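You operate a simulated robot arm through the tools that you are given. There is no shell and no other tool. Be economical: measure what you need, move in short steps, check, and stop when the job is done.

You are at the controls of a simulated robot arm. One attempt, no reset.

Task
Refill the feeder chute with 2 pads and feed one out.
Fine: pads from the mat; the dial stays on 1; switch the feeder off after.
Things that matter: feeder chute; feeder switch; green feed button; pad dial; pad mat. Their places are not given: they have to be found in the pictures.

The check looks at the end state, three seconds after you hand in, the way a careful person would. Anything else that was tipped, shoved, dropped, spilled or broken makes it a failure.

Robot
A 7-joint arm with a two-finger parallel gripper, fixed in place. Base frame: the origin is at the foot of the arm, x ahead of it, y to its left, z up; the work surface is at about z = 860. Units: mm, degrees, N and s.
With the tool pointing down near the work surface it reaches from about 300 to 700 mm from the base axis. Its first joint turns from -66.0 to 66.0 degrees. Payload 1.57 kg.
The TCP is the grasp point between the finger pads, 30 mm short of the fingertips. In the tool frame z runs along the fingers and y along their closing line. The gripper opens to 110 mm. The fingers are 24 mm wide and 12 mm thick; the gripper's body (48 by 112 mm) begins 78 mm behind the TCP.
Orientation is told as [roll, pitch, yaw] about the base's x, y, z axes, in that order, counted from this pose: with the fingers straight down and closing along the base's y, the tool's x points along the base's -x, its y along +y and its z along -z.

Tools
- The arm moves only by the tool drive_tool. Its argument "plan" is a list of rows, each an object (a shift or turn left out is 0, a gripper value left out holds the last) with "hand": the finger opening in mm, from 0 to 110; "offset": the shift along the tool's x, y, z in mm, a list of three; "turn": the turn, a rotation vector about the tool's x, y, z in degrees, a list of three. In form: [{"hand": hand, "offset": [dx, dy, dz], "turn": [rx, ry, rz]}, ...]. A call has 1 to 20 rows; each row shifts and turns the commanded pose from where the row before left it, along the tool's axes as they then stand. Rows are played at 5 a second. More than 50 mm and 8.6 degrees between two rows, or a gripper value outside its range, and nothing of the call is played. Where a pose cannot be reached the arm comes as near as it can. A force on the tool above 40 N (or 10 N above the force at the start of the call, whichever is more), or a blocked arm, ends the call early, and 0.2 s more pass. The fingers move at their own pace (about 108 mm/s each) and stop on an object; they squeeze with about 31 N. The grip force told is the motor's: it shows also when the fingers shut on nothing. Time passes only in rows, and 0.2 s behind the last, so rows that do not move let the fingers close. The reply holds the time, the measured pose of the TCP, the force on the tool along the base axes, the opening and the grip force, in the units named above and with some noise, with the torque about the TCP (base axes, N m) and any sound that the robot's microphone picked up, and new pictures: "show" is both (left out), scene, wrist or none.
- Cameras (640 x 400 px; columns grow to the right, rows downward): "scene" is fixed at [174.2, -398, 1407.5]; the picture's right is [0.69, -0.72, 0.00], its down [-0.38, -0.36, -0.85] and it looks along [0.61, 0.59, -0.53] (base axes); focal length 330 px, centre (320, 200). "wrist" rides on the gripper at [70, 16, -141] in the tool frame; the picture's right is [-0.23, 0.97, 0.00], its down [-0.86, -0.20, -0.48] and it looks along [-0.47, -0.11, 0.88] (tool axes); focal length 222 px, centre (320, 200).
- point_at(camera, pixels): for up to 12 pixels [column, row] of the newest picture of that camera ("zoom" is the newest enlarged one), the place [x, y, z] in the base frame of the surface seen there, good to about 3 mm. It takes no simulated time.
- enlarge(camera, box): a new picture of the part [left, top, right, bottom] of that camera's present view, enlarged. It takes no simulated time.
- hand_in(): hands the job in; it is judged then, once.

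Go step by step. Measure first, check grasps and placings, and put right what went wrong. The budget is 80 turns and 200 pictures, counting those below and the enlarged ones. Unless the task says otherwise, let go and move clear before handing in, and close with one line.

The tools are called after "Emit:" by a JSON object that holds its "api" and its "payload". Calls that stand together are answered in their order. drive_tool: Moves the arm, as the interface text tells. Its arguments: {"type":"object","properties":{"plan":{"type":"array","items":{"type":"object","properties":{"hand":{"type":"number"},"offset":{"type":"array","items":{"type":"number"}},"turn":{"type":"array","items":{"type":"number"}}}}},"show":{"type":"string","enum":["both","scene","wrist","none"]}},"required":["plan"]} The other tools are called the same way: point_at (camera, pixels) gives the place of the surface under pixels of a picture; enlarge (camera, box) takes an enlarged picture of a part of a camera's view; hand_in () hands the job in.

At the start:

```text
time_s: 0.0
ee_pos: [334.7, -40.7, 1230.2]
orientation: [0.0, 0.1, 0.0]
contact_force: [-0.3, 0.7, 0.3]
ft_torque: [-0.02, 0.0, 0.01]
opening: 110.4
grasp_force: 0.0
```

scene: 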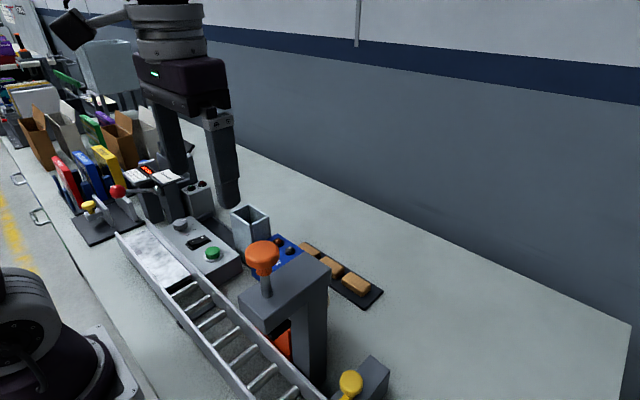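
wrist: 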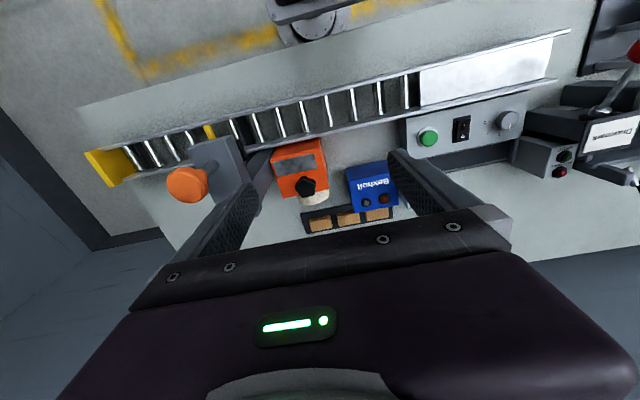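

The scene shows a control box with green button (212,253), a rocker switch (197,241), a dial (180,224), a chute (250,228) and pads on a mat (330,268). I'll enlarge those areas.

Emit:
{"api": "enlarge", "payload": {"camera": "scene", "box": [140, 180, 300, 280]}}

Emit:
{"api": "enlarge", "payload": {"camera": "scene", "box": [230, 200, 390, 300]}}

Emit:
{"api": "enlarge", "payload": {"camera": "wrist", "box": [260, 80, 560, 260]}}

```text
4.00 times, centred on (220, 230) of scene
```

zoom: 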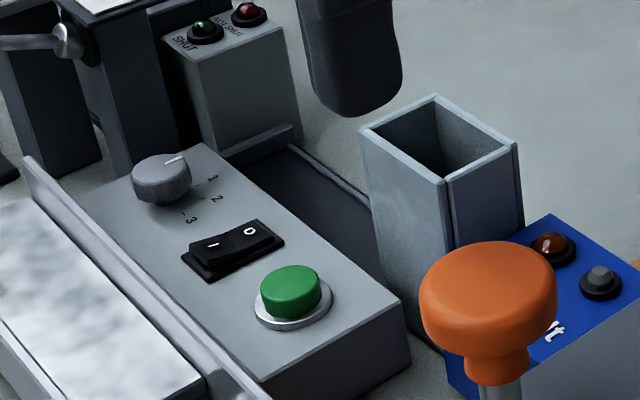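

```text
4.00 times, centred on (310, 250) of scene
```

zoom: 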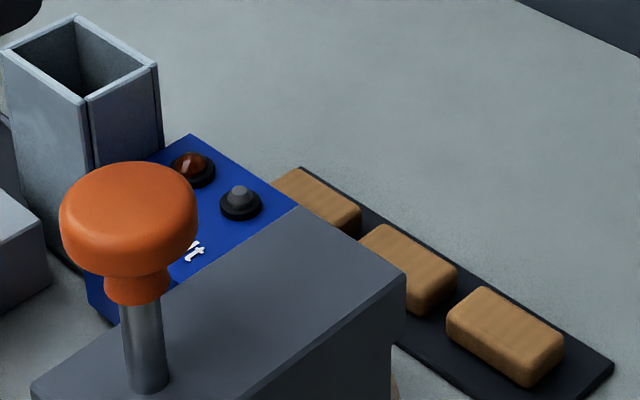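

```text
2.13 times, centred on (410, 170) of wrist
```

zoom: 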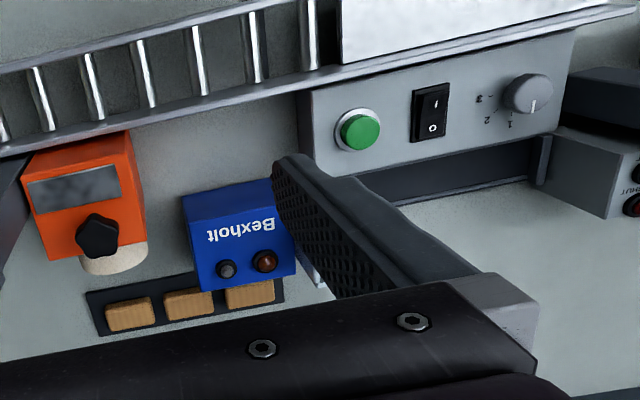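

The pads (scene 308,248; 332,266; 355,283), the chute and the panel are all visible. Next I measure them.

Emit:
{"api": "point_at", "payload": {"camera": "scene", "pixels": [[212, 250], [193, 243], [202, 238], [181, 222], [231, 212], [249, 204], [269, 216], [251, 226], [332, 264], [356, 282], [309, 247], [215, 225]]}}

Emit:
{"api": "point_at", "payload": {"camera": "zoom", "pixels": [[130, 315], [188, 304], [250, 294], [361, 130], [436, 103], [430, 128], [535, 95], [85, 292], [283, 280], [225, 268], [265, 262], [430, 185]]}}

Emit:
{"api": "enlarge", "payload": {"camera": "scene", "box": [170, 215, 234, 255]}}

```text
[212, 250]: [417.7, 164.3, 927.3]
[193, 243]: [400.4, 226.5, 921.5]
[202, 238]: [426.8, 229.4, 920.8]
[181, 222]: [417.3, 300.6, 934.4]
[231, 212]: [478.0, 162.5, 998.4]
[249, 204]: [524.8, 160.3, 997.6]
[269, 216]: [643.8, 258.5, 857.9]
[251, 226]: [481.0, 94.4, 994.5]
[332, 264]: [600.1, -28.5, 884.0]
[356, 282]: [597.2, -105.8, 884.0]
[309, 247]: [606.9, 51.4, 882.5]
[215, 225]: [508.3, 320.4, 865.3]
```

```text
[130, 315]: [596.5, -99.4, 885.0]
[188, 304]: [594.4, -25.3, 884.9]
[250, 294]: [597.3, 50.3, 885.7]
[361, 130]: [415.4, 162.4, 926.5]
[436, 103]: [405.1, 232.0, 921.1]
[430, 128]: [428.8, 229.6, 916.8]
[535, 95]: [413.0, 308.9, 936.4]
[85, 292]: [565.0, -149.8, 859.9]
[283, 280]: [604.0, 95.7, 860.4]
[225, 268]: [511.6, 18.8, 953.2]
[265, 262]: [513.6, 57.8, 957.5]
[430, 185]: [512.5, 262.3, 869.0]
```

```text
10.00 times, centred on (202, 235) of scene
```

zoom: 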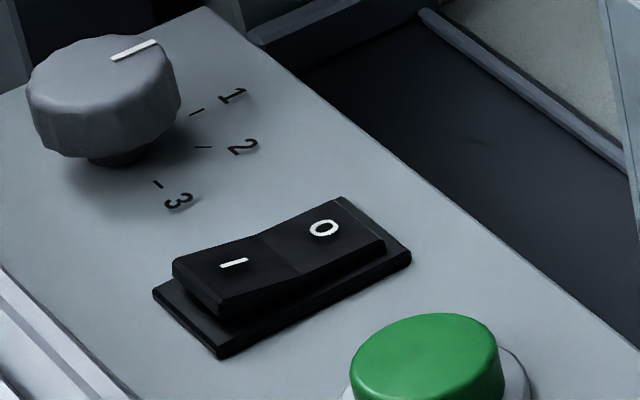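

The rocker's I end stands proud, so the feeder is off, and the dial mark seems near 1. Now I measure the obstacles, the pad edges and the chute edges.

Emit:
{"api": "point_at", "payload": {"camera": "scene", "pixels": [[262, 245], [300, 252], [328, 268], [285, 285], [350, 380], [375, 360], [283, 240], [290, 250], [222, 148], [225, 200]]}}

Emit:
{"api": "point_at", "payload": {"camera": "wrist", "pixels": [[188, 185], [220, 160], [300, 155], [306, 185], [500, 120], [545, 150], [380, 70], [370, 125]]}}

Emit:
{"api": "drive_tool", "payload": {"plan": [{"offset": [-40, 0, 20]}, {"offset": [-40, 20, 20]}, {"offset": [-40, 20, 20]}, {"offset": [-10, 20, 10]}, {}]}}

```text
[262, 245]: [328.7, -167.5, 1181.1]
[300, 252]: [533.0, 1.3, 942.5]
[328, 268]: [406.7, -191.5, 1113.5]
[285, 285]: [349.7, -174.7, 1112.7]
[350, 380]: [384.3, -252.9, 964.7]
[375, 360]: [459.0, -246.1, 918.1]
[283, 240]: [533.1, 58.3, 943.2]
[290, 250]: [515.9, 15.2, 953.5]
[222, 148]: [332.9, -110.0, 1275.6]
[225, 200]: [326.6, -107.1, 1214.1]
```

```text
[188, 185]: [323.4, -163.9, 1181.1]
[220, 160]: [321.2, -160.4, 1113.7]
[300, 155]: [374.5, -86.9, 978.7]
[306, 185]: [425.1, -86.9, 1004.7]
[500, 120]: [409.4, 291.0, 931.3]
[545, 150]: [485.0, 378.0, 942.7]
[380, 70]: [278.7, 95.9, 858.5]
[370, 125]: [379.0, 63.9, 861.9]
```

```text
time_s: 1.2
ee_pos: [465.4, 19.3, 1161.5]
orientation: [0.0, 0.0, -0.1]
contact_force: [0.0, -0.3, -0.3]
ft_torque: [0.02, -0.01, -0.03]
opening: 109.9
grasp_force: 0.1
```

scene: 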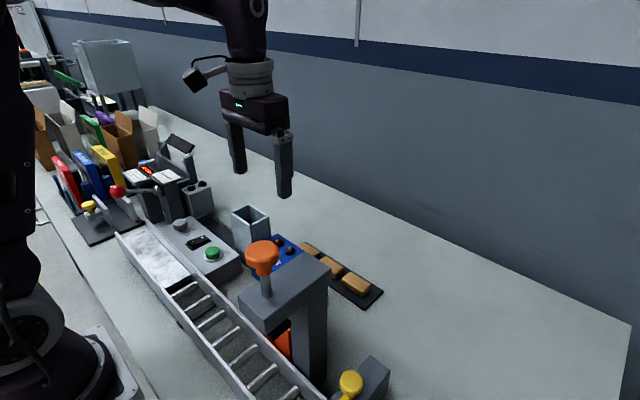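
wrist: 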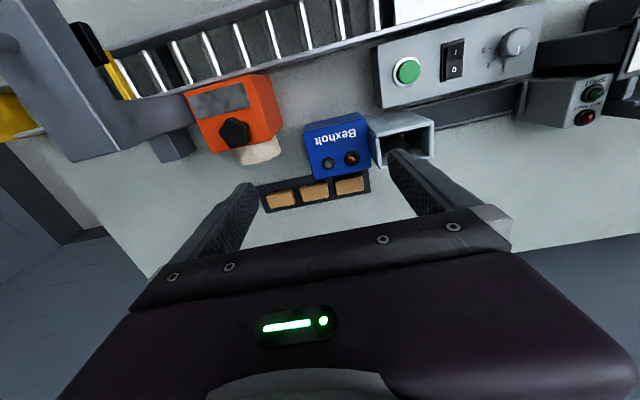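

The chute opening shows at wrist (405,135) and the pads at (280,200), (315,192), (350,185). I zoom in for their dimensions.

Emit:
{"api": "enlarge", "payload": {"camera": "wrist", "box": [250, 100, 450, 225]}}

Emit:
{"api": "enlarge", "payload": {"camera": "wrist", "box": [380, 10, 540, 110]}}

Emit:
{"api": "enlarge", "payload": {"camera": "scene", "box": [210, 190, 290, 240]}}

```text
3.20 times, centred on (350, 162) of wrist
```

zoom: 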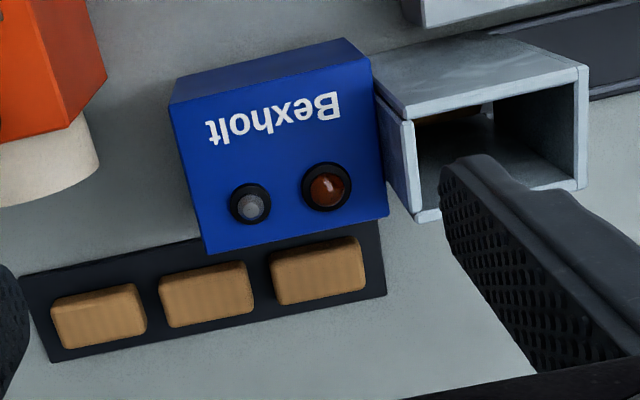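

```text
4.00 times, centred on (460, 60) of wrist
```

zoom: 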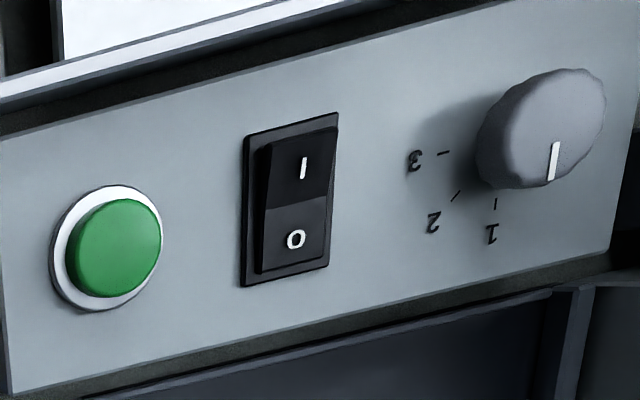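

```text
8.00 times, centred on (250, 215) of scene
```

zoom: 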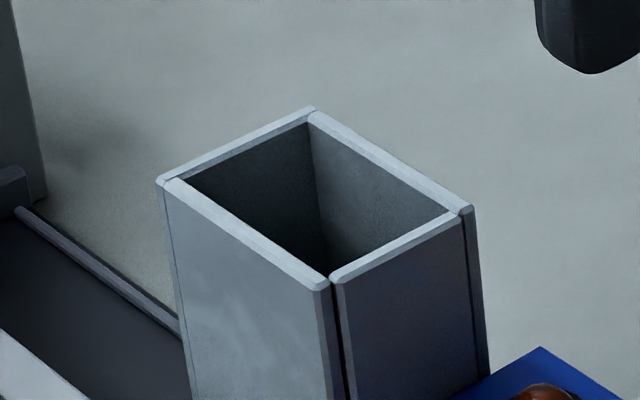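

The dial is on 1. I measure the chute rim from the zoom.

Emit:
{"api": "point_at", "payload": {"camera": "zoom", "pixels": [[162, 180], [311, 112], [467, 209], [322, 283], [190, 180], [309, 124], [454, 211], [328, 276], [250, 232], [395, 247], [390, 162], [235, 146]]}}

Emit:
{"api": "point_at", "payload": {"camera": "wrist", "pixels": [[268, 196], [293, 191], [268, 208], [301, 187], [327, 183], [303, 200], [335, 180], [363, 176], [337, 194], [362, 190], [388, 137], [392, 155]]}}

```text
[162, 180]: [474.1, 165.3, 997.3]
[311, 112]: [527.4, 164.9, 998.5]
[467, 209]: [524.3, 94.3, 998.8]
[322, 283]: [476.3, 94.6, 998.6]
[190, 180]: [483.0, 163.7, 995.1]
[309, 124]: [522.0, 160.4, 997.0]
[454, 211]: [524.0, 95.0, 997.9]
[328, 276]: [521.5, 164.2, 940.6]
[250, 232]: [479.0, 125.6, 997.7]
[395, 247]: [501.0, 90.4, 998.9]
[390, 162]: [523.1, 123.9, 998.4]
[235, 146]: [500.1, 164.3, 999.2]
```

```text
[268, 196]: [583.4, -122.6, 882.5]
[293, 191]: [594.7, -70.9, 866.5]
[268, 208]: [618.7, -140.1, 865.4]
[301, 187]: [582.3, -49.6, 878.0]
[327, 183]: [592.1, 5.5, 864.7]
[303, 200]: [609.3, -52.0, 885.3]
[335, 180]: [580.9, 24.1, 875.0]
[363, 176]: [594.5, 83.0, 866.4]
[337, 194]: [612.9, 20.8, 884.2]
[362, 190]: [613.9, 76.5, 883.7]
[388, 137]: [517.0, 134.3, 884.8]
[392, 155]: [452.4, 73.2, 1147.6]
```

The chute bore is roughly 40 x 64 mm, centred near (500,128). Something brown shows inside it at wrist (388,137), so I zoom in there.

Emit:
{"api": "enlarge", "payload": {"camera": "wrist", "box": [365, 105, 445, 155]}}

```text
8.00 times, centred on (405, 130) of wrist
```

zoom: 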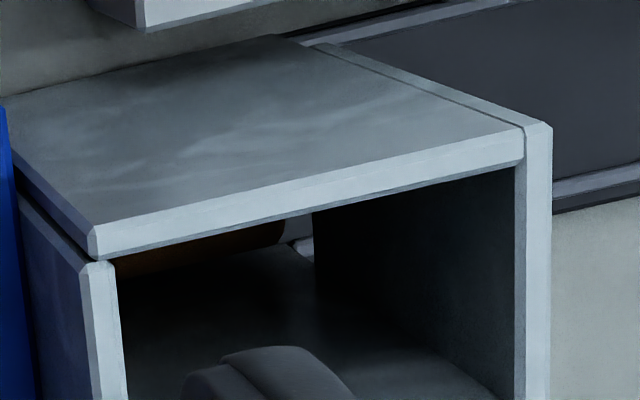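

A brown pad edge seems to lie at the chute's bottom already. I move over the chute and tilt so the wrist camera looks straight down it.

Emit:
{"api": "drive_tool", "payload": {"plan": [{"offset": [0, 35, -10]}, {"offset": [-12, 35, 0]}, {"offset": [-12, 25, 0]}, {"turn": [0, 8, 0]}, {"turn": [0, 8, 0]}, {"turn": [0, 8, 0]}, {"turn": [0, 4, 0]}, {}], "show": "wrist"}}

```text
time_s: 3.0
ee_pos: [487.7, 114.8, 1170.8]
orientation: [-0.1, 24.0, 0.0]
contact_force: [0.2, 0.1, 0.1]
ft_torque: [-0.04, 0.02, 0.0]
opening: 109.9
grasp_force: 0.0
out of reach, approached as far as the arm can: row 7
```

wrist: 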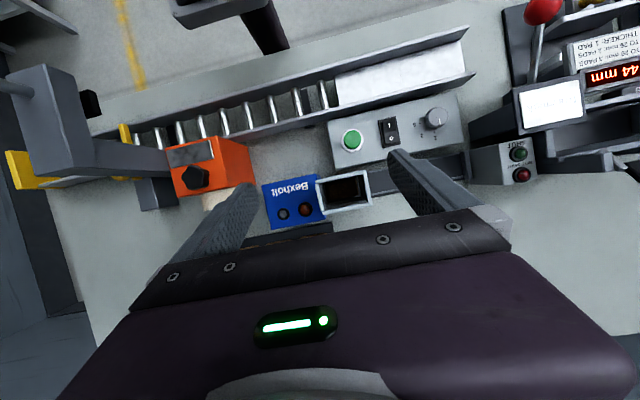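

The chute mouth is at (345,190). I zoom into it and the gauge sign at (600,70).

Emit:
{"api": "enlarge", "payload": {"camera": "wrist", "box": [305, 165, 385, 215]}}

Emit:
{"api": "enlarge", "payload": {"camera": "wrist", "box": [544, 30, 640, 90]}}

```text
8.00 times, centred on (345, 190) of wrist
```

zoom: 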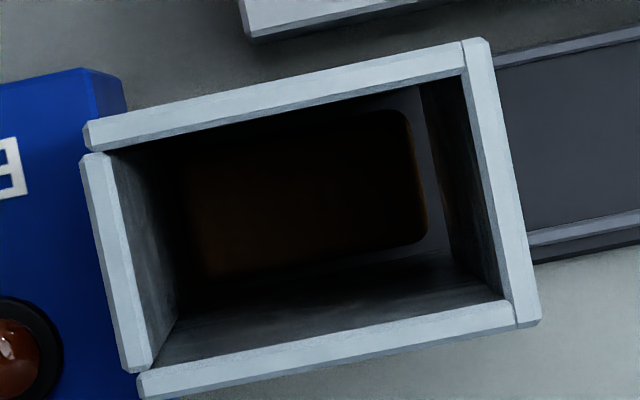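

```text
6.67 times, centred on (592, 60) of wrist
```

zoom: 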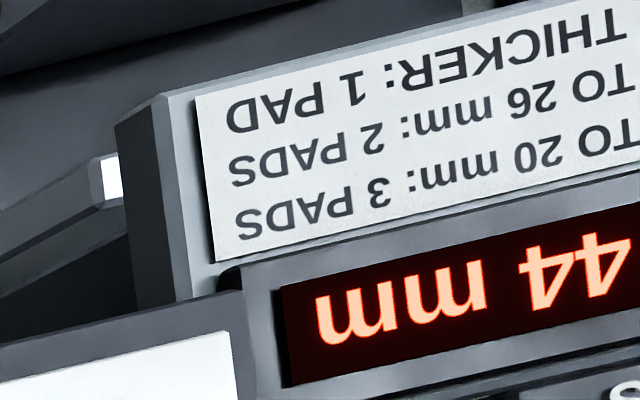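

There is one pad in the chute already; I still add two. First I measure the bore from above.

Emit:
{"api": "enlarge", "payload": {"camera": "wrist", "box": [305, 165, 385, 215]}}

Emit:
{"api": "point_at", "payload": {"camera": "zoom", "pixels": [[95, 134], [465, 58], [522, 310], [135, 366], [280, 96], [100, 250], [330, 345], [497, 160], [300, 180], [400, 140], [410, 220], [225, 220]]}}

```text
8.00 times, centred on (345, 190) of wrist
```

zoom: 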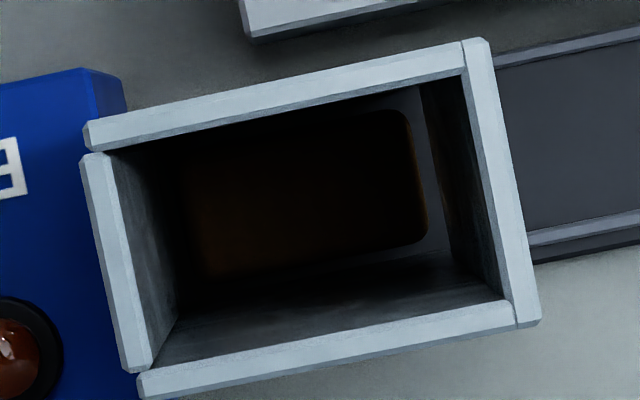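

```text
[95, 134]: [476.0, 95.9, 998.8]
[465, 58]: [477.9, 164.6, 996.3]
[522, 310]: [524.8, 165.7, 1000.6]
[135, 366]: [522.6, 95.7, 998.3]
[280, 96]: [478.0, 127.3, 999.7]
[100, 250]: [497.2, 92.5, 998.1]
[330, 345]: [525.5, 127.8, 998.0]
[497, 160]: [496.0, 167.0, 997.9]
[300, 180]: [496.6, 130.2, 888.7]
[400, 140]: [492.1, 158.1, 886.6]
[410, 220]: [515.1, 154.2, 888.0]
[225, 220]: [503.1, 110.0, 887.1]
```

Bore centre is about (501.2, 129.7), the rim is at 998.5, and the chute is square to the base. I level the tool, turn it 90° so the fingers close along x, and move toward the middle pad.

Emit:
{"api": "drive_tool", "payload": {"plan": [{"turn": [0, -8, 0]}, {"turn": [0, -8, 0]}, {"turn": [0, -8, 0]}, {"turn": [0, 0, 8.5]}, {"turn": [0, 0, 8.5]}, {"turn": [0, 0, 8.5]}, {"turn": [0, 0, 8.5]}, {"turn": [0, 0, 8.5]}, {"turn": [0, 0, 8.5]}, {"turn": [0, 0, 8.5]}, {"turn": [0, 0, 8.5]}, {"turn": [0, 0, 8.5]}, {"turn": [0, 0, 8.5]}, {"turn": [0, 0, 5]}, {}], "show": "both"}}

```text
time_s: 6.2
ee_pos: [490.2, 113.8, 1170.5]
orientation: [0.0, 0.1, -90.0]
contact_force: [-1.2, 0.4, 0.9]
ft_torque: [-0.02, -0.03, 0.01]
opening: 110.1
grasp_force: 0.0
```

scene: 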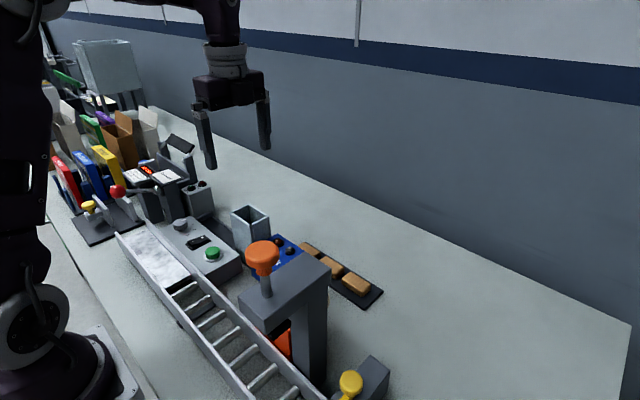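
wrist: 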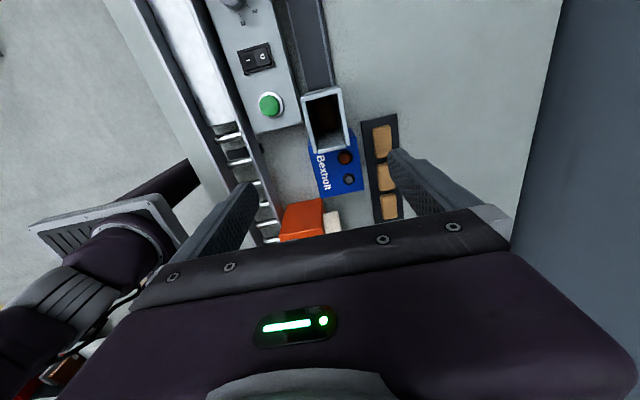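

The tool now has x along base +y and y along base +x. I move above the nearest pad at about (597, 50).

Emit:
{"api": "drive_tool", "payload": {"plan": [{"offset": [-20, 40, 20]}, {"offset": [-20, 40, 20]}, {"offset": [-24, 27, 40]}, {"offset": [0, 0, 40]}, {}], "show": "both"}}

```text
refused: row 3 steps farther than a row can; nothing moved
```

Emit:
{"api": "drive_tool", "payload": {"plan": [{"offset": [-20, 35, 20]}, {"offset": [-20, 35, 20]}, {"offset": [-24, 27, 20]}, {"offset": [0, 10, 40]}, {"offset": [0, 0, 20]}, {}], "show": "both"}}

```text
time_s: 7.6
ee_pos: [596.1, 49.1, 1051.0]
orientation: [0.0, 0.1, -89.9]
contact_force: [0.1, 0.1, -0.1]
ft_torque: [0.04, -0.01, 0.01]
opening: 110.0
grasp_force: 0.0
```

scene: 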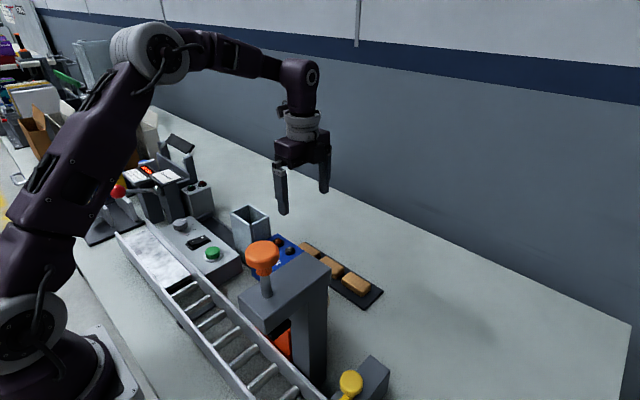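
wrist: 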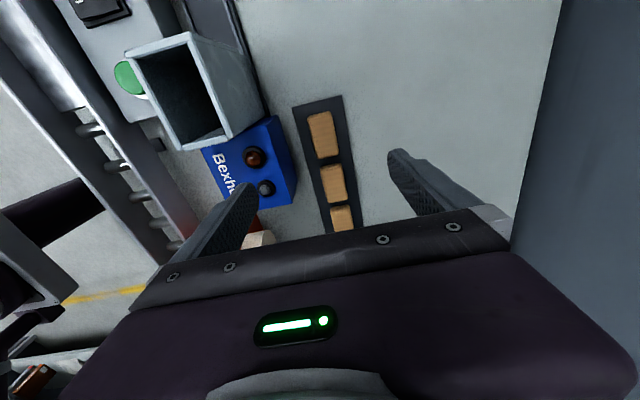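

Pads are at (325,133), (333,183) and (342,217). I zoom in to get the pad edges.

Emit:
{"api": "enlarge", "payload": {"camera": "wrist", "box": [250, 95, 410, 195]}}

Emit:
{"api": "point_at", "payload": {"camera": "zoom", "pixels": [[235, 80], [330, 75], [260, 245], [355, 230], [290, 160], [310, 72], [285, 320], [360, 400], [172, 40], [150, 150], [300, 260], [200, 250]]}}

```text
4.00 times, centred on (330, 145) of wrist
```

zoom: 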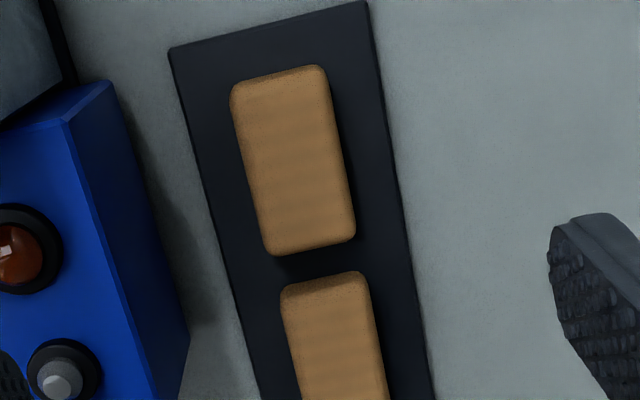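

```text
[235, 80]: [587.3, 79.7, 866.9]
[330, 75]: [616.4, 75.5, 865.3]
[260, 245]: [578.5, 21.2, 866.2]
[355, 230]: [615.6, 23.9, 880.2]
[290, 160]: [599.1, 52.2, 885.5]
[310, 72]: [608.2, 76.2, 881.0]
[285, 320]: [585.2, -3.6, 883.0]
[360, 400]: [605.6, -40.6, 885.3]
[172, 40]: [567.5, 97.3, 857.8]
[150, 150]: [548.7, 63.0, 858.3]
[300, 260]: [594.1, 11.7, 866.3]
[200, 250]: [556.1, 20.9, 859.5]
```

Emit:
{"api": "point_at", "payload": {"camera": "zoom", "pixels": [[241, 110], [264, 220], [328, 100], [350, 210], [285, 77], [305, 240], [272, 240], [340, 232], [245, 90], [318, 78], [318, 160], [255, 165]]}}

```text
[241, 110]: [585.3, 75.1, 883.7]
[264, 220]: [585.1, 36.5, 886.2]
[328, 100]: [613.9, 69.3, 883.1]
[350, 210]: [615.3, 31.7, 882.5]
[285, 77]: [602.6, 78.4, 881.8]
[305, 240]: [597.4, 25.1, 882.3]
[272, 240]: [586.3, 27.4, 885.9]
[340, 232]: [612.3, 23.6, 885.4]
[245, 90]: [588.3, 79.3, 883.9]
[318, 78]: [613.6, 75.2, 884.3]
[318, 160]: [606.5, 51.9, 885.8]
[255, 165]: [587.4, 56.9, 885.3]
```

Pad 1 is centred at about (599, 51) with its top at 885. I set the opening to 60 and descend so the tips reach about z 874, which grips only its upper half.

Emit:
{"api": "drive_tool", "payload": {"plan": [{"hand": 60, "offset": [2, 3, 40]}, {"offset": [0, 0, 40]}, {"offset": [0, 0, 40]}, {"offset": [0, 0, 26]}, {}], "show": "both"}}

```text
time_s: 8.8
ee_pos: [597.8, 52.3, 903.5]
orientation: [-0.1, -0.1, -89.9]
contact_force: [0.1, -0.1, 0.2]
ft_torque: [-0.03, 0.01, -0.02]
opening: 60.2
grasp_force: 0.1
```

scene: 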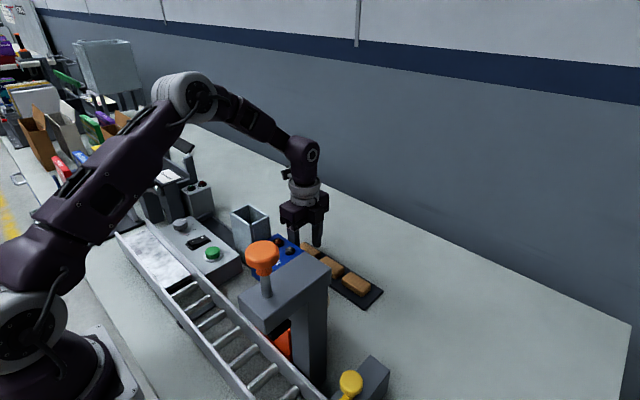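
wrist: 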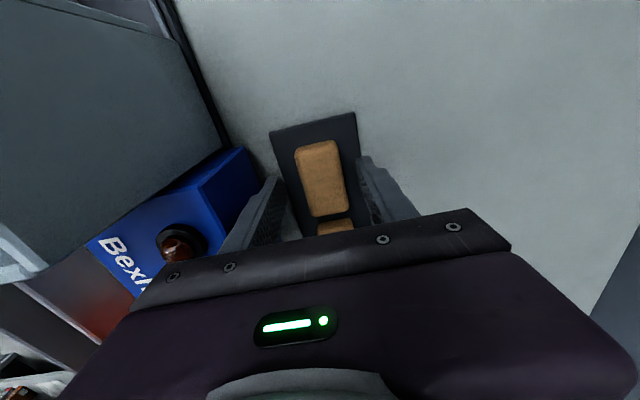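

The pad sits between the fingers at (320,180). I close on it and lift slightly.

Emit:
{"api": "drive_tool", "payload": {"plan": [{"hand": 20}, {}, {}, {"offset": [0, 0, -25]}, {"offset": [0, 0, -25]}, {}], "show": "both"}}

```text
time_s: 10.2
ee_pos: [598.8, 52.8, 955.7]
orientation: [0.1, 0.1, -90.0]
contact_force: [0.2, -0.2, 0.7]
ft_torque: [-0.02, 0.01, 0.02]
opening: 32.3
grasp_force: 31.1
```

scene: 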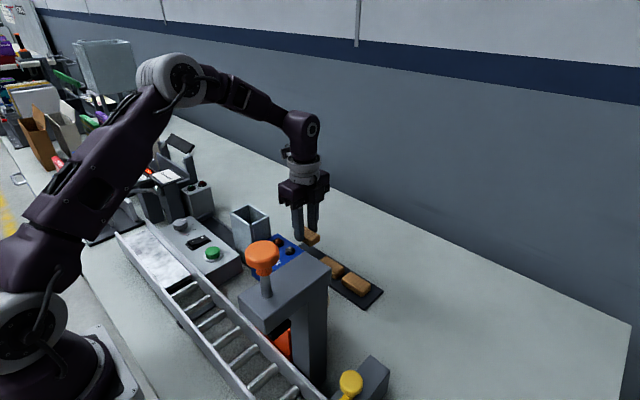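
wrist: 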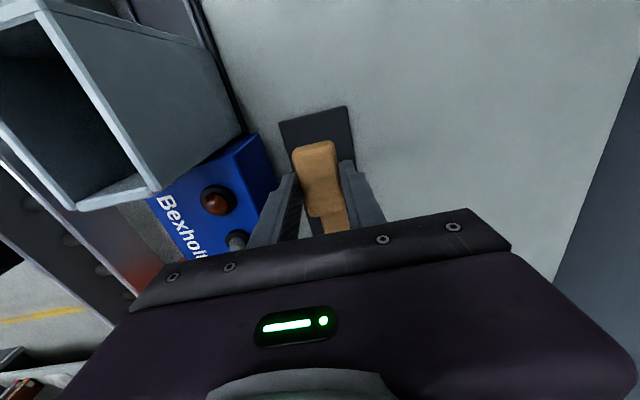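

The pad is held at 32 mm opening. I raise it clear and go over the chute.

Emit:
{"api": "drive_tool", "payload": {"plan": [{"offset": [0, 0, -45]}, {"offset": [0, 0, -40]}, {"offset": [0, 0, -30]}, {"offset": [20, -30, 0]}, {"offset": [25, -30, 0]}, {"offset": [32.5, -37.5, 0]}, {}, {}], "show": "both"}}

```text
time_s: 12.0
ee_pos: [500.5, 128.9, 1071.2]
orientation: [0.0, 0.0, -90.0]
contact_force: [0.2, -0.8, -0.3]
ft_torque: [0.02, 0.01, -0.02]
opening: 32.1
grasp_force: 30.6
```

scene: 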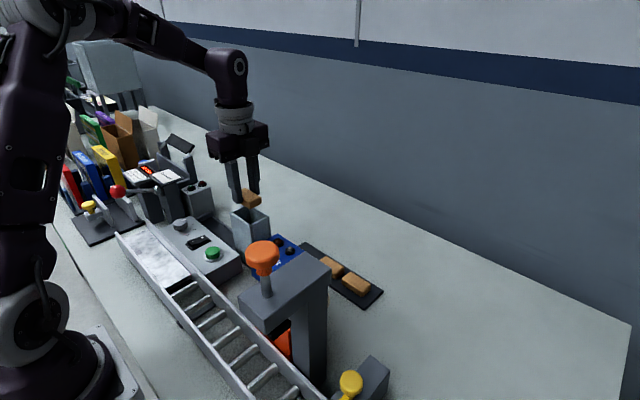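
wrist: 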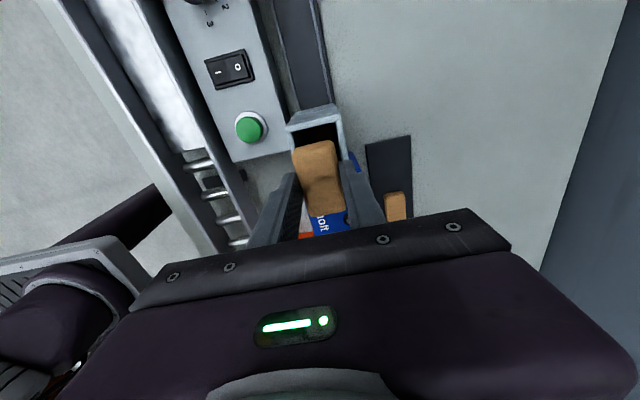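

Over the chute. I zoom in to check pad-to-bore alignment.

Emit:
{"api": "enlarge", "payload": {"camera": "wrist", "box": [270, 100, 382, 170]}}

Emit:
{"api": "enlarge", "payload": {"camera": "scene", "box": [210, 175, 290, 225]}}

Emit:
{"api": "point_at", "payload": {"camera": "zoom", "pixels": [[280, 165], [345, 125], [430, 175], [365, 215], [345, 170], [325, 220], [255, 200]]}}

Emit:
{"api": "point_at", "payload": {"camera": "wrist", "pixels": [[300, 150], [315, 143], [334, 145], [305, 205], [342, 207], [322, 215], [320, 180]]}}

```text
5.71 times, centred on (326, 135) of wrist
```

zoom: 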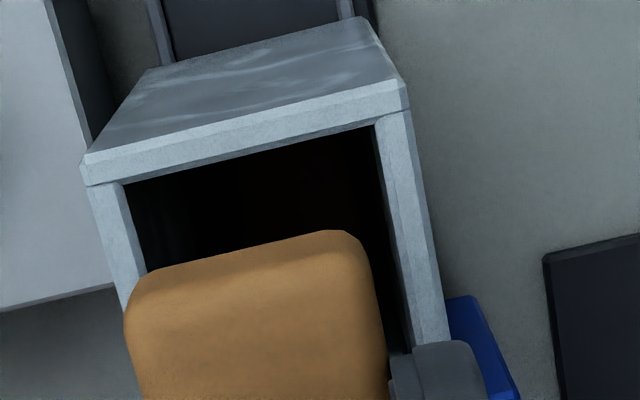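

```text
8.00 times, centred on (250, 200) of scene
```

zoom: 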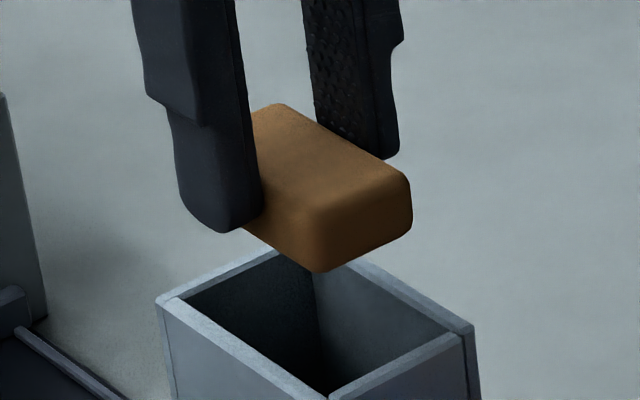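

```text
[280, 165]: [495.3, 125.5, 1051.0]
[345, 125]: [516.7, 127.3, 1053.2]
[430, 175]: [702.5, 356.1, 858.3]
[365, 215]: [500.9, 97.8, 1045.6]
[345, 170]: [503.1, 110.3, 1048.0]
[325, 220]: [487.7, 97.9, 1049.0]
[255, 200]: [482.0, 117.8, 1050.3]
```

```text
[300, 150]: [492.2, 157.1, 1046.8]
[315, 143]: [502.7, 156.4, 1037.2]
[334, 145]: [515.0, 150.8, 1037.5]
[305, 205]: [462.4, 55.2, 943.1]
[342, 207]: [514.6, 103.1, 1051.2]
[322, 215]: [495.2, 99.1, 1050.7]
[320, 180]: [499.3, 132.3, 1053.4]
```

The pad's span is x 484–517, y 98–157, so it needs +2 in y and +0.7 in x. I lower it so the pad bottom enters the bore while the tips stay above the rim.

Emit:
{"api": "drive_tool", "payload": {"plan": [{"offset": [2, 0.7, 10]}, {"offset": [0, 0, 15]}, {"offset": [0, 0, 8]}, {"offset": [0, 0, 5]}, {}], "show": "both"}}

Emit:
{"api": "enlarge", "payload": {"camera": "scene", "box": [210, 175, 290, 225]}}

Emit:
{"api": "enlarge", "payload": {"camera": "wrist", "box": [270, 100, 382, 170]}}

```text
time_s: 13.2
ee_pos: [502.1, 132.7, 1032.3]
orientation: [0.1, 0.1, -90.1]
contact_force: [-0.8, 0.2, 0.2]
ft_torque: [0.01, 0.03, -0.01]
opening: 32.0
grasp_force: 31.0
```

scene: 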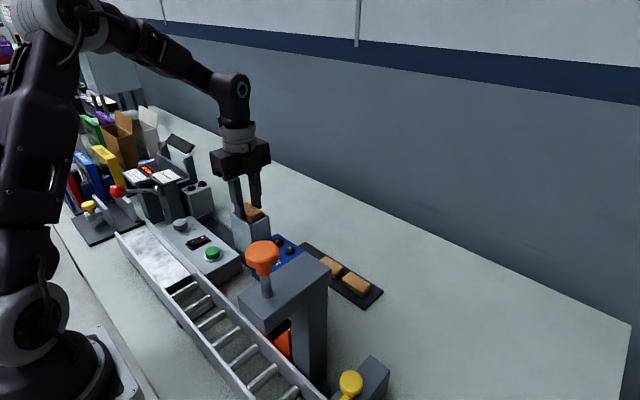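
wrist: 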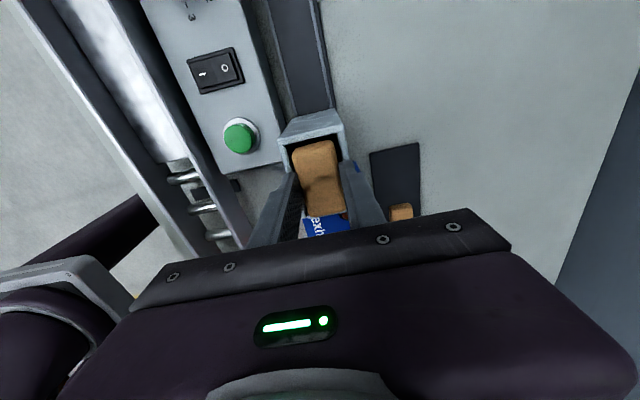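

```text
8.00 times, centred on (250, 200) of scene
```

zoom: 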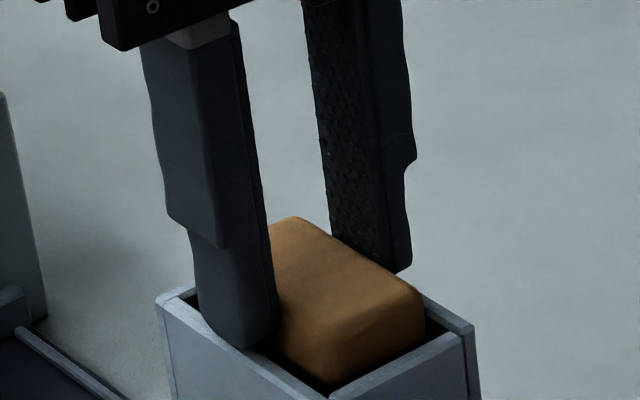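

```text
5.71 times, centred on (326, 135) of wrist
```

zoom: 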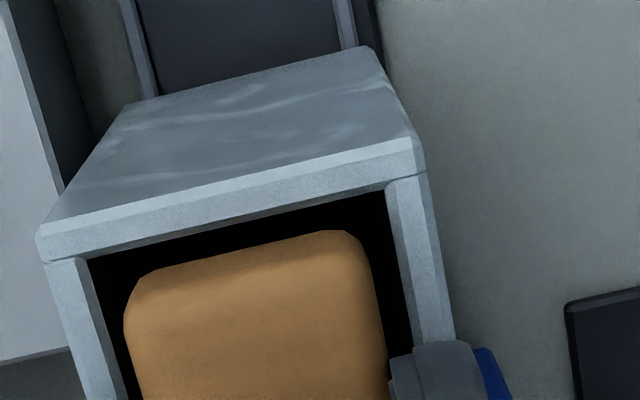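

The pad's lower half is in the bore with clearance all round. I release and rise.

Emit:
{"api": "drive_tool", "payload": {"plan": [{"hand": 70}, {}, {"offset": [0, 0, -40]}, {"offset": [0, 0, -40]}, {}], "show": "both"}}

Emit:
{"api": "enlarge", "payload": {"camera": "wrist", "box": [270, 80, 382, 150]}}

Emit:
{"api": "enlarge", "payload": {"camera": "scene", "box": [210, 190, 290, 240]}}

```text
time_s: 14.4
ee_pos: [504.0, 130.4, 1115.3]
orientation: [0.0, -0.1, -90.0]
contact_force: [0.3, -0.3, 1.1]
ft_torque: [-0.01, 0.0, -0.01]
opening: 69.9
grasp_force: 0.1
```

scene: 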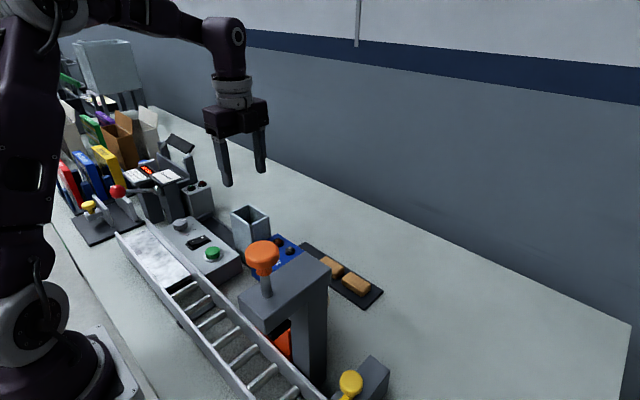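
wrist: 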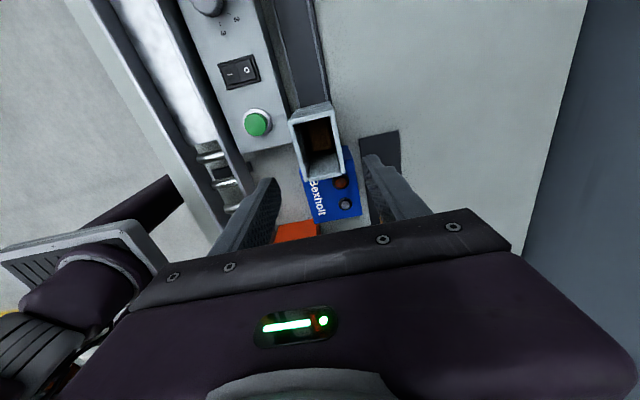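

```text
5.71 times, centred on (326, 115) of wrist
```

zoom: 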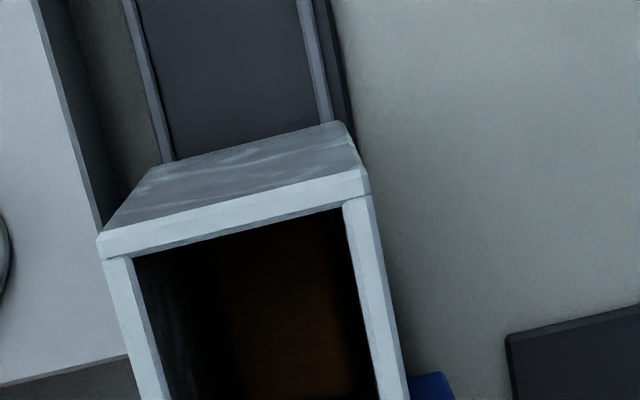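

```text
8.00 times, centred on (250, 215) of scene
```

zoom: 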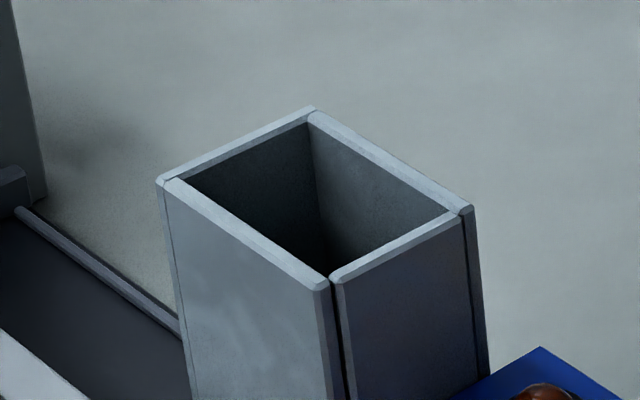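

Emit:
{"api": "point_at", "payload": {"camera": "wrist", "pixels": [[316, 135], [322, 130], [325, 150], [318, 155], [330, 140]]}}

Emit:
{"api": "enlarge", "payload": {"camera": "wrist", "box": [280, 95, 360, 185]}}

```text
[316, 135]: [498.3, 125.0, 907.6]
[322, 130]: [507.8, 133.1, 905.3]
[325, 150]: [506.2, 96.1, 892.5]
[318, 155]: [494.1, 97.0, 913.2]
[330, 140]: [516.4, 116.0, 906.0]
```

```text
4.44 times, centred on (320, 140) of wrist
```

zoom: 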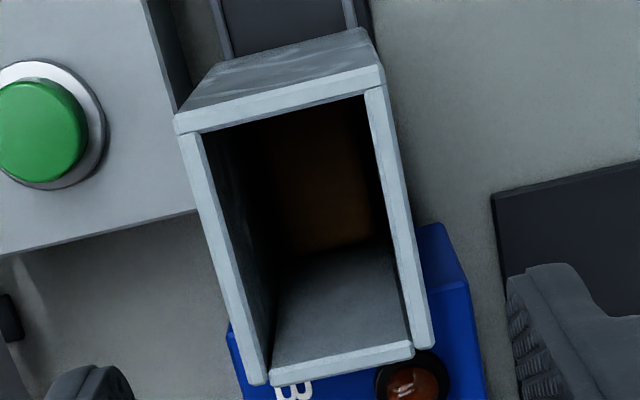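

The pad lies flat in the chute with its top at about 907. I go to the middle pad, staying high.

Emit:
{"api": "drive_tool", "payload": {"plan": [{"offset": [-25, 38, 0]}, {"offset": [-30, 38, 0]}, {"offset": [-40, 20, 0]}, {"offset": [-40, 0, 10]}, {"offset": [-20, 0, 40]}, {"offset": [0, 0, 20]}, {}], "show": "wrist"}}

Emit:
{"api": "enlarge", "payload": {"camera": "wrist", "box": [240, 95, 400, 195]}}

```text
time_s: 16.0
ee_pos: [599.8, -23.4, 1042.6]
orientation: [0.0, 0.1, -90.0]
contact_force: [0.2, -0.1, 0.2]
ft_torque: [-0.03, 0.01, 0.02]
opening: 69.9
grasp_force: 0.0
```

wrist: 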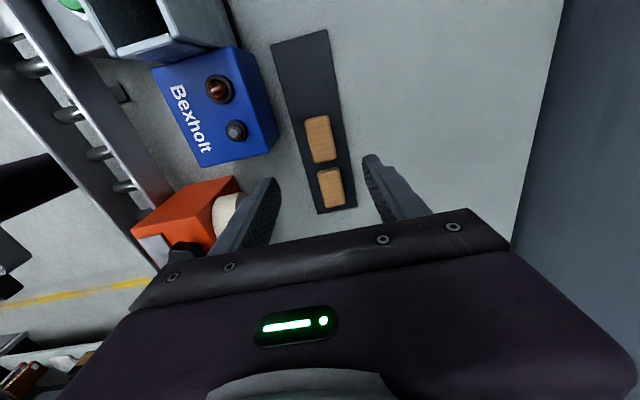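

```text
4.00 times, centred on (320, 145) of wrist
```

zoom: 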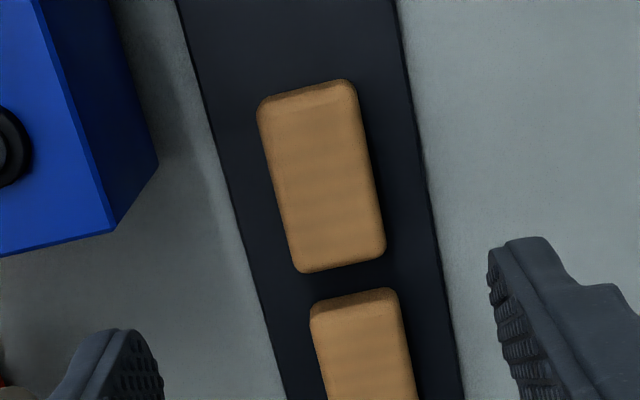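

Emit:
{"api": "point_at", "payload": {"camera": "zoom", "pixels": [[270, 140], [290, 240], [358, 120], [378, 220], [310, 95], [340, 255], [310, 260], [375, 245], [265, 105], [345, 92], [325, 180]]}}

Emit:
{"api": "point_at", "payload": {"camera": "wrist", "pixels": [[226, 212], [240, 195], [276, 140]]}}

```text
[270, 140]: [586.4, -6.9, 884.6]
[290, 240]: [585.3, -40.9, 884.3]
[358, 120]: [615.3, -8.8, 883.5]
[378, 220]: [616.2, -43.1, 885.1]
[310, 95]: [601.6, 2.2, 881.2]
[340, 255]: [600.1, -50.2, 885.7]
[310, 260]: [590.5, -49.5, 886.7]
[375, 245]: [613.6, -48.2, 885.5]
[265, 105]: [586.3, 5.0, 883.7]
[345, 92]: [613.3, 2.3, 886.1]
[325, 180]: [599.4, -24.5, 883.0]
```

```text
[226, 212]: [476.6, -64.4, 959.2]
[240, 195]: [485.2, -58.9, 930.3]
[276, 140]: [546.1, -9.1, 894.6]
```

Pad 2 is centred at (600, -24), right under the tool. I descend and grip.

Emit:
{"api": "drive_tool", "payload": {"plan": [{"hand": 60, "offset": [0, 0, 40]}, {"offset": [0, 0, 40]}, {"offset": [0, 0, 40]}, {"offset": [0, 0, 18.5]}, {}, {"hand": 20}, {}, {}, {"offset": [0, 0, -30]}, {"offset": [0, 0, -40]}, {"offset": [0, 0, -45]}, {"offset": [0, 0, -45]}, {}], "show": "both"}}

```text
time_s: 18.8
ee_pos: [598.9, -24.1, 1063.6]
orientation: [-0.1, 0.0, -90.0]
contact_force: [0.6, 0.0, 0.5]
ft_torque: [0.02, -0.01, 0.01]
opening: 32.1
grasp_force: 30.9
```

scene: 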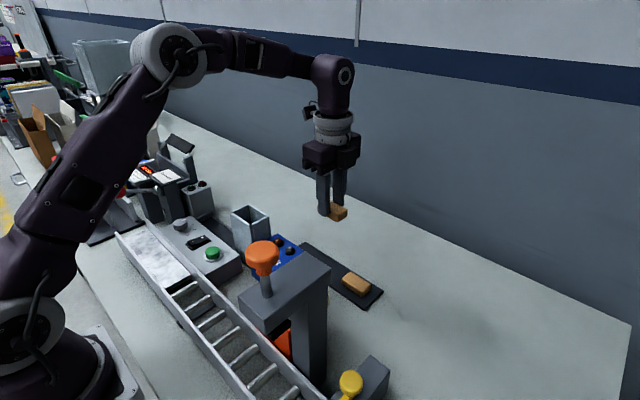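
wrist: 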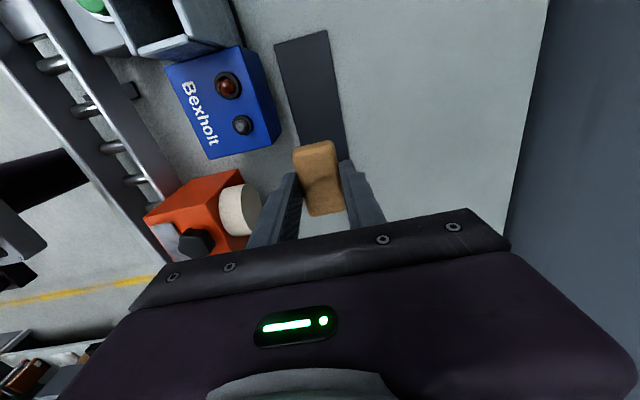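

Pad 2 is held. I carry it over the chute.

Emit:
{"api": "drive_tool", "payload": {"plan": [{"offset": [30, 0, -7]}, {"offset": [40, -10, 0]}, {"offset": [35, -30, 0]}, {"offset": [30, -35, 0]}, {"offset": [19.5, -22.5, 0]}, {}, {}], "show": "both"}}

Emit:
{"api": "enlarge", "payload": {"camera": "wrist", "box": [270, 100, 382, 170]}}

Emit:
{"api": "enlarge", "payload": {"camera": "scene", "box": [210, 175, 290, 225]}}

Emit:
{"api": "point_at", "payload": {"camera": "wrist", "pixels": [[300, 150], [315, 143], [334, 150], [342, 205], [322, 213], [320, 180]]}}

Emit:
{"api": "point_at", "payload": {"camera": "zoom", "pixels": [[365, 215], [345, 170], [325, 220], [280, 165]]}}

```text
time_s: 20.4
ee_pos: [502.7, 129.5, 1070.6]
orientation: [-0.1, 0.0, -90.0]
contact_force: [0.0, 0.0, 0.0]
ft_torque: [0.0, 0.0, 0.02]
opening: 32.3
grasp_force: 30.7
```

scene: 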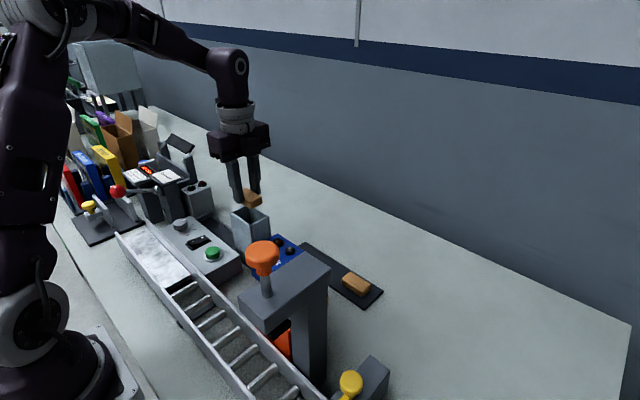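
wrist: 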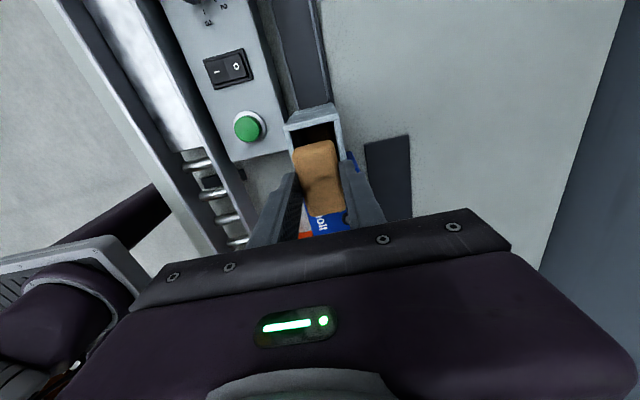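

```text
5.71 times, centred on (326, 135) of wrist
```

zoom: 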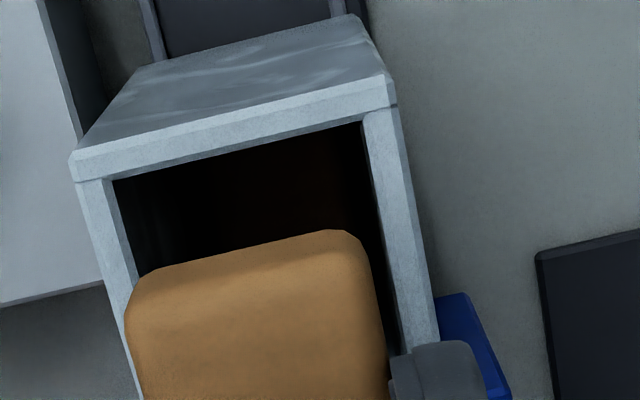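

```text
8.00 times, centred on (250, 200) of scene
```

zoom: 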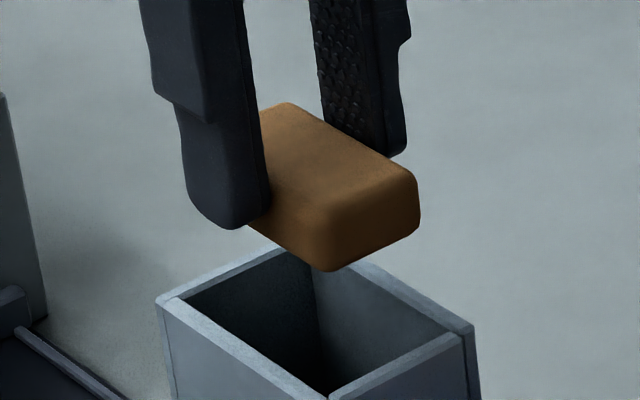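

```text
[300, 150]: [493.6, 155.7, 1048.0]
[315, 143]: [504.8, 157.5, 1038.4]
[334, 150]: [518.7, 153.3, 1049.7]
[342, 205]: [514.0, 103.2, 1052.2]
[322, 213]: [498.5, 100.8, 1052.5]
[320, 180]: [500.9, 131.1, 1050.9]
```

```text
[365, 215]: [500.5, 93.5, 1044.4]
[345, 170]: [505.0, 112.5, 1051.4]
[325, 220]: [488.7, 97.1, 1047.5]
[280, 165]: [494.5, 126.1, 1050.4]
```

It needs about +2 in y. I shift and lower as before, then check.

Emit:
{"api": "drive_tool", "payload": {"plan": [{"offset": [2, -0.4, 10]}, {"offset": [0, 0, 15]}, {"offset": [0, 0, 8]}, {"offset": [0, 0, 5]}, {}], "show": "wrist"}}

Emit:
{"api": "enlarge", "payload": {"camera": "scene", "box": [210, 175, 290, 225]}}

Emit:
{"api": "enlarge", "payload": {"camera": "wrist", "box": [270, 100, 382, 170]}}

```text
time_s: 21.6
ee_pos: [501.1, 132.8, 1032.6]
orientation: [0.0, 0.0, -90.0]
contact_force: [-0.1, 0.0, -0.4]
ft_torque: [0.01, 0.0, 0.0]
opening: 32.2
grasp_force: 31.6
```

wrist: 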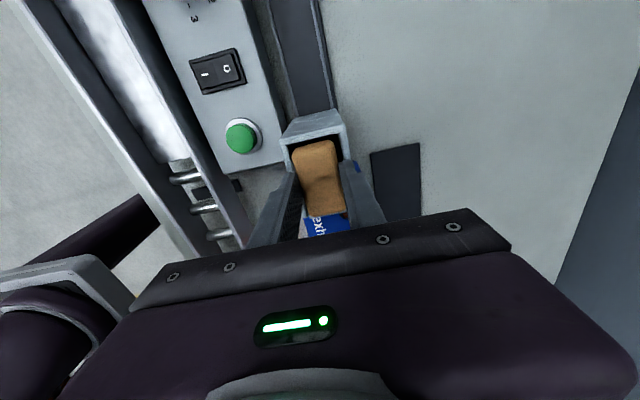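

```text
8.00 times, centred on (250, 200) of scene
```

zoom: 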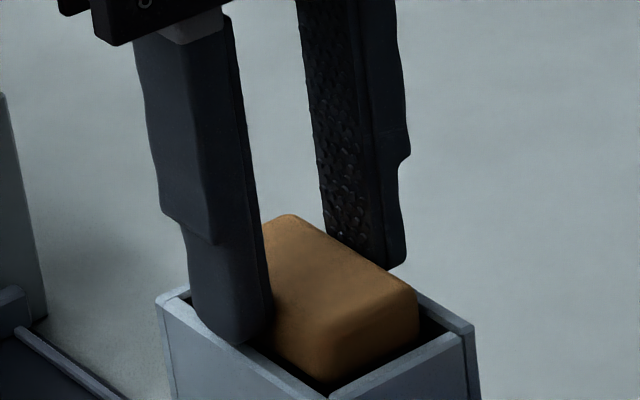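

```text
5.71 times, centred on (326, 135) of wrist
```

zoom: 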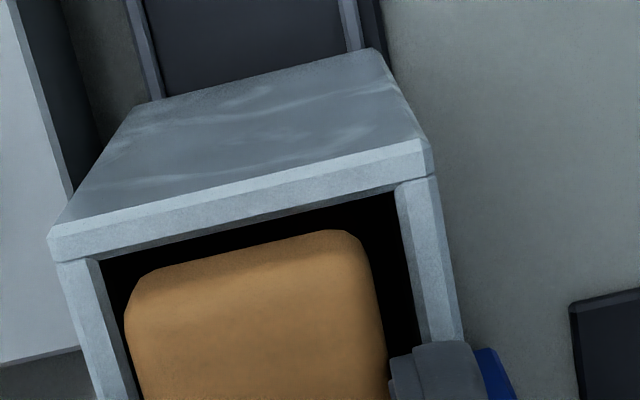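

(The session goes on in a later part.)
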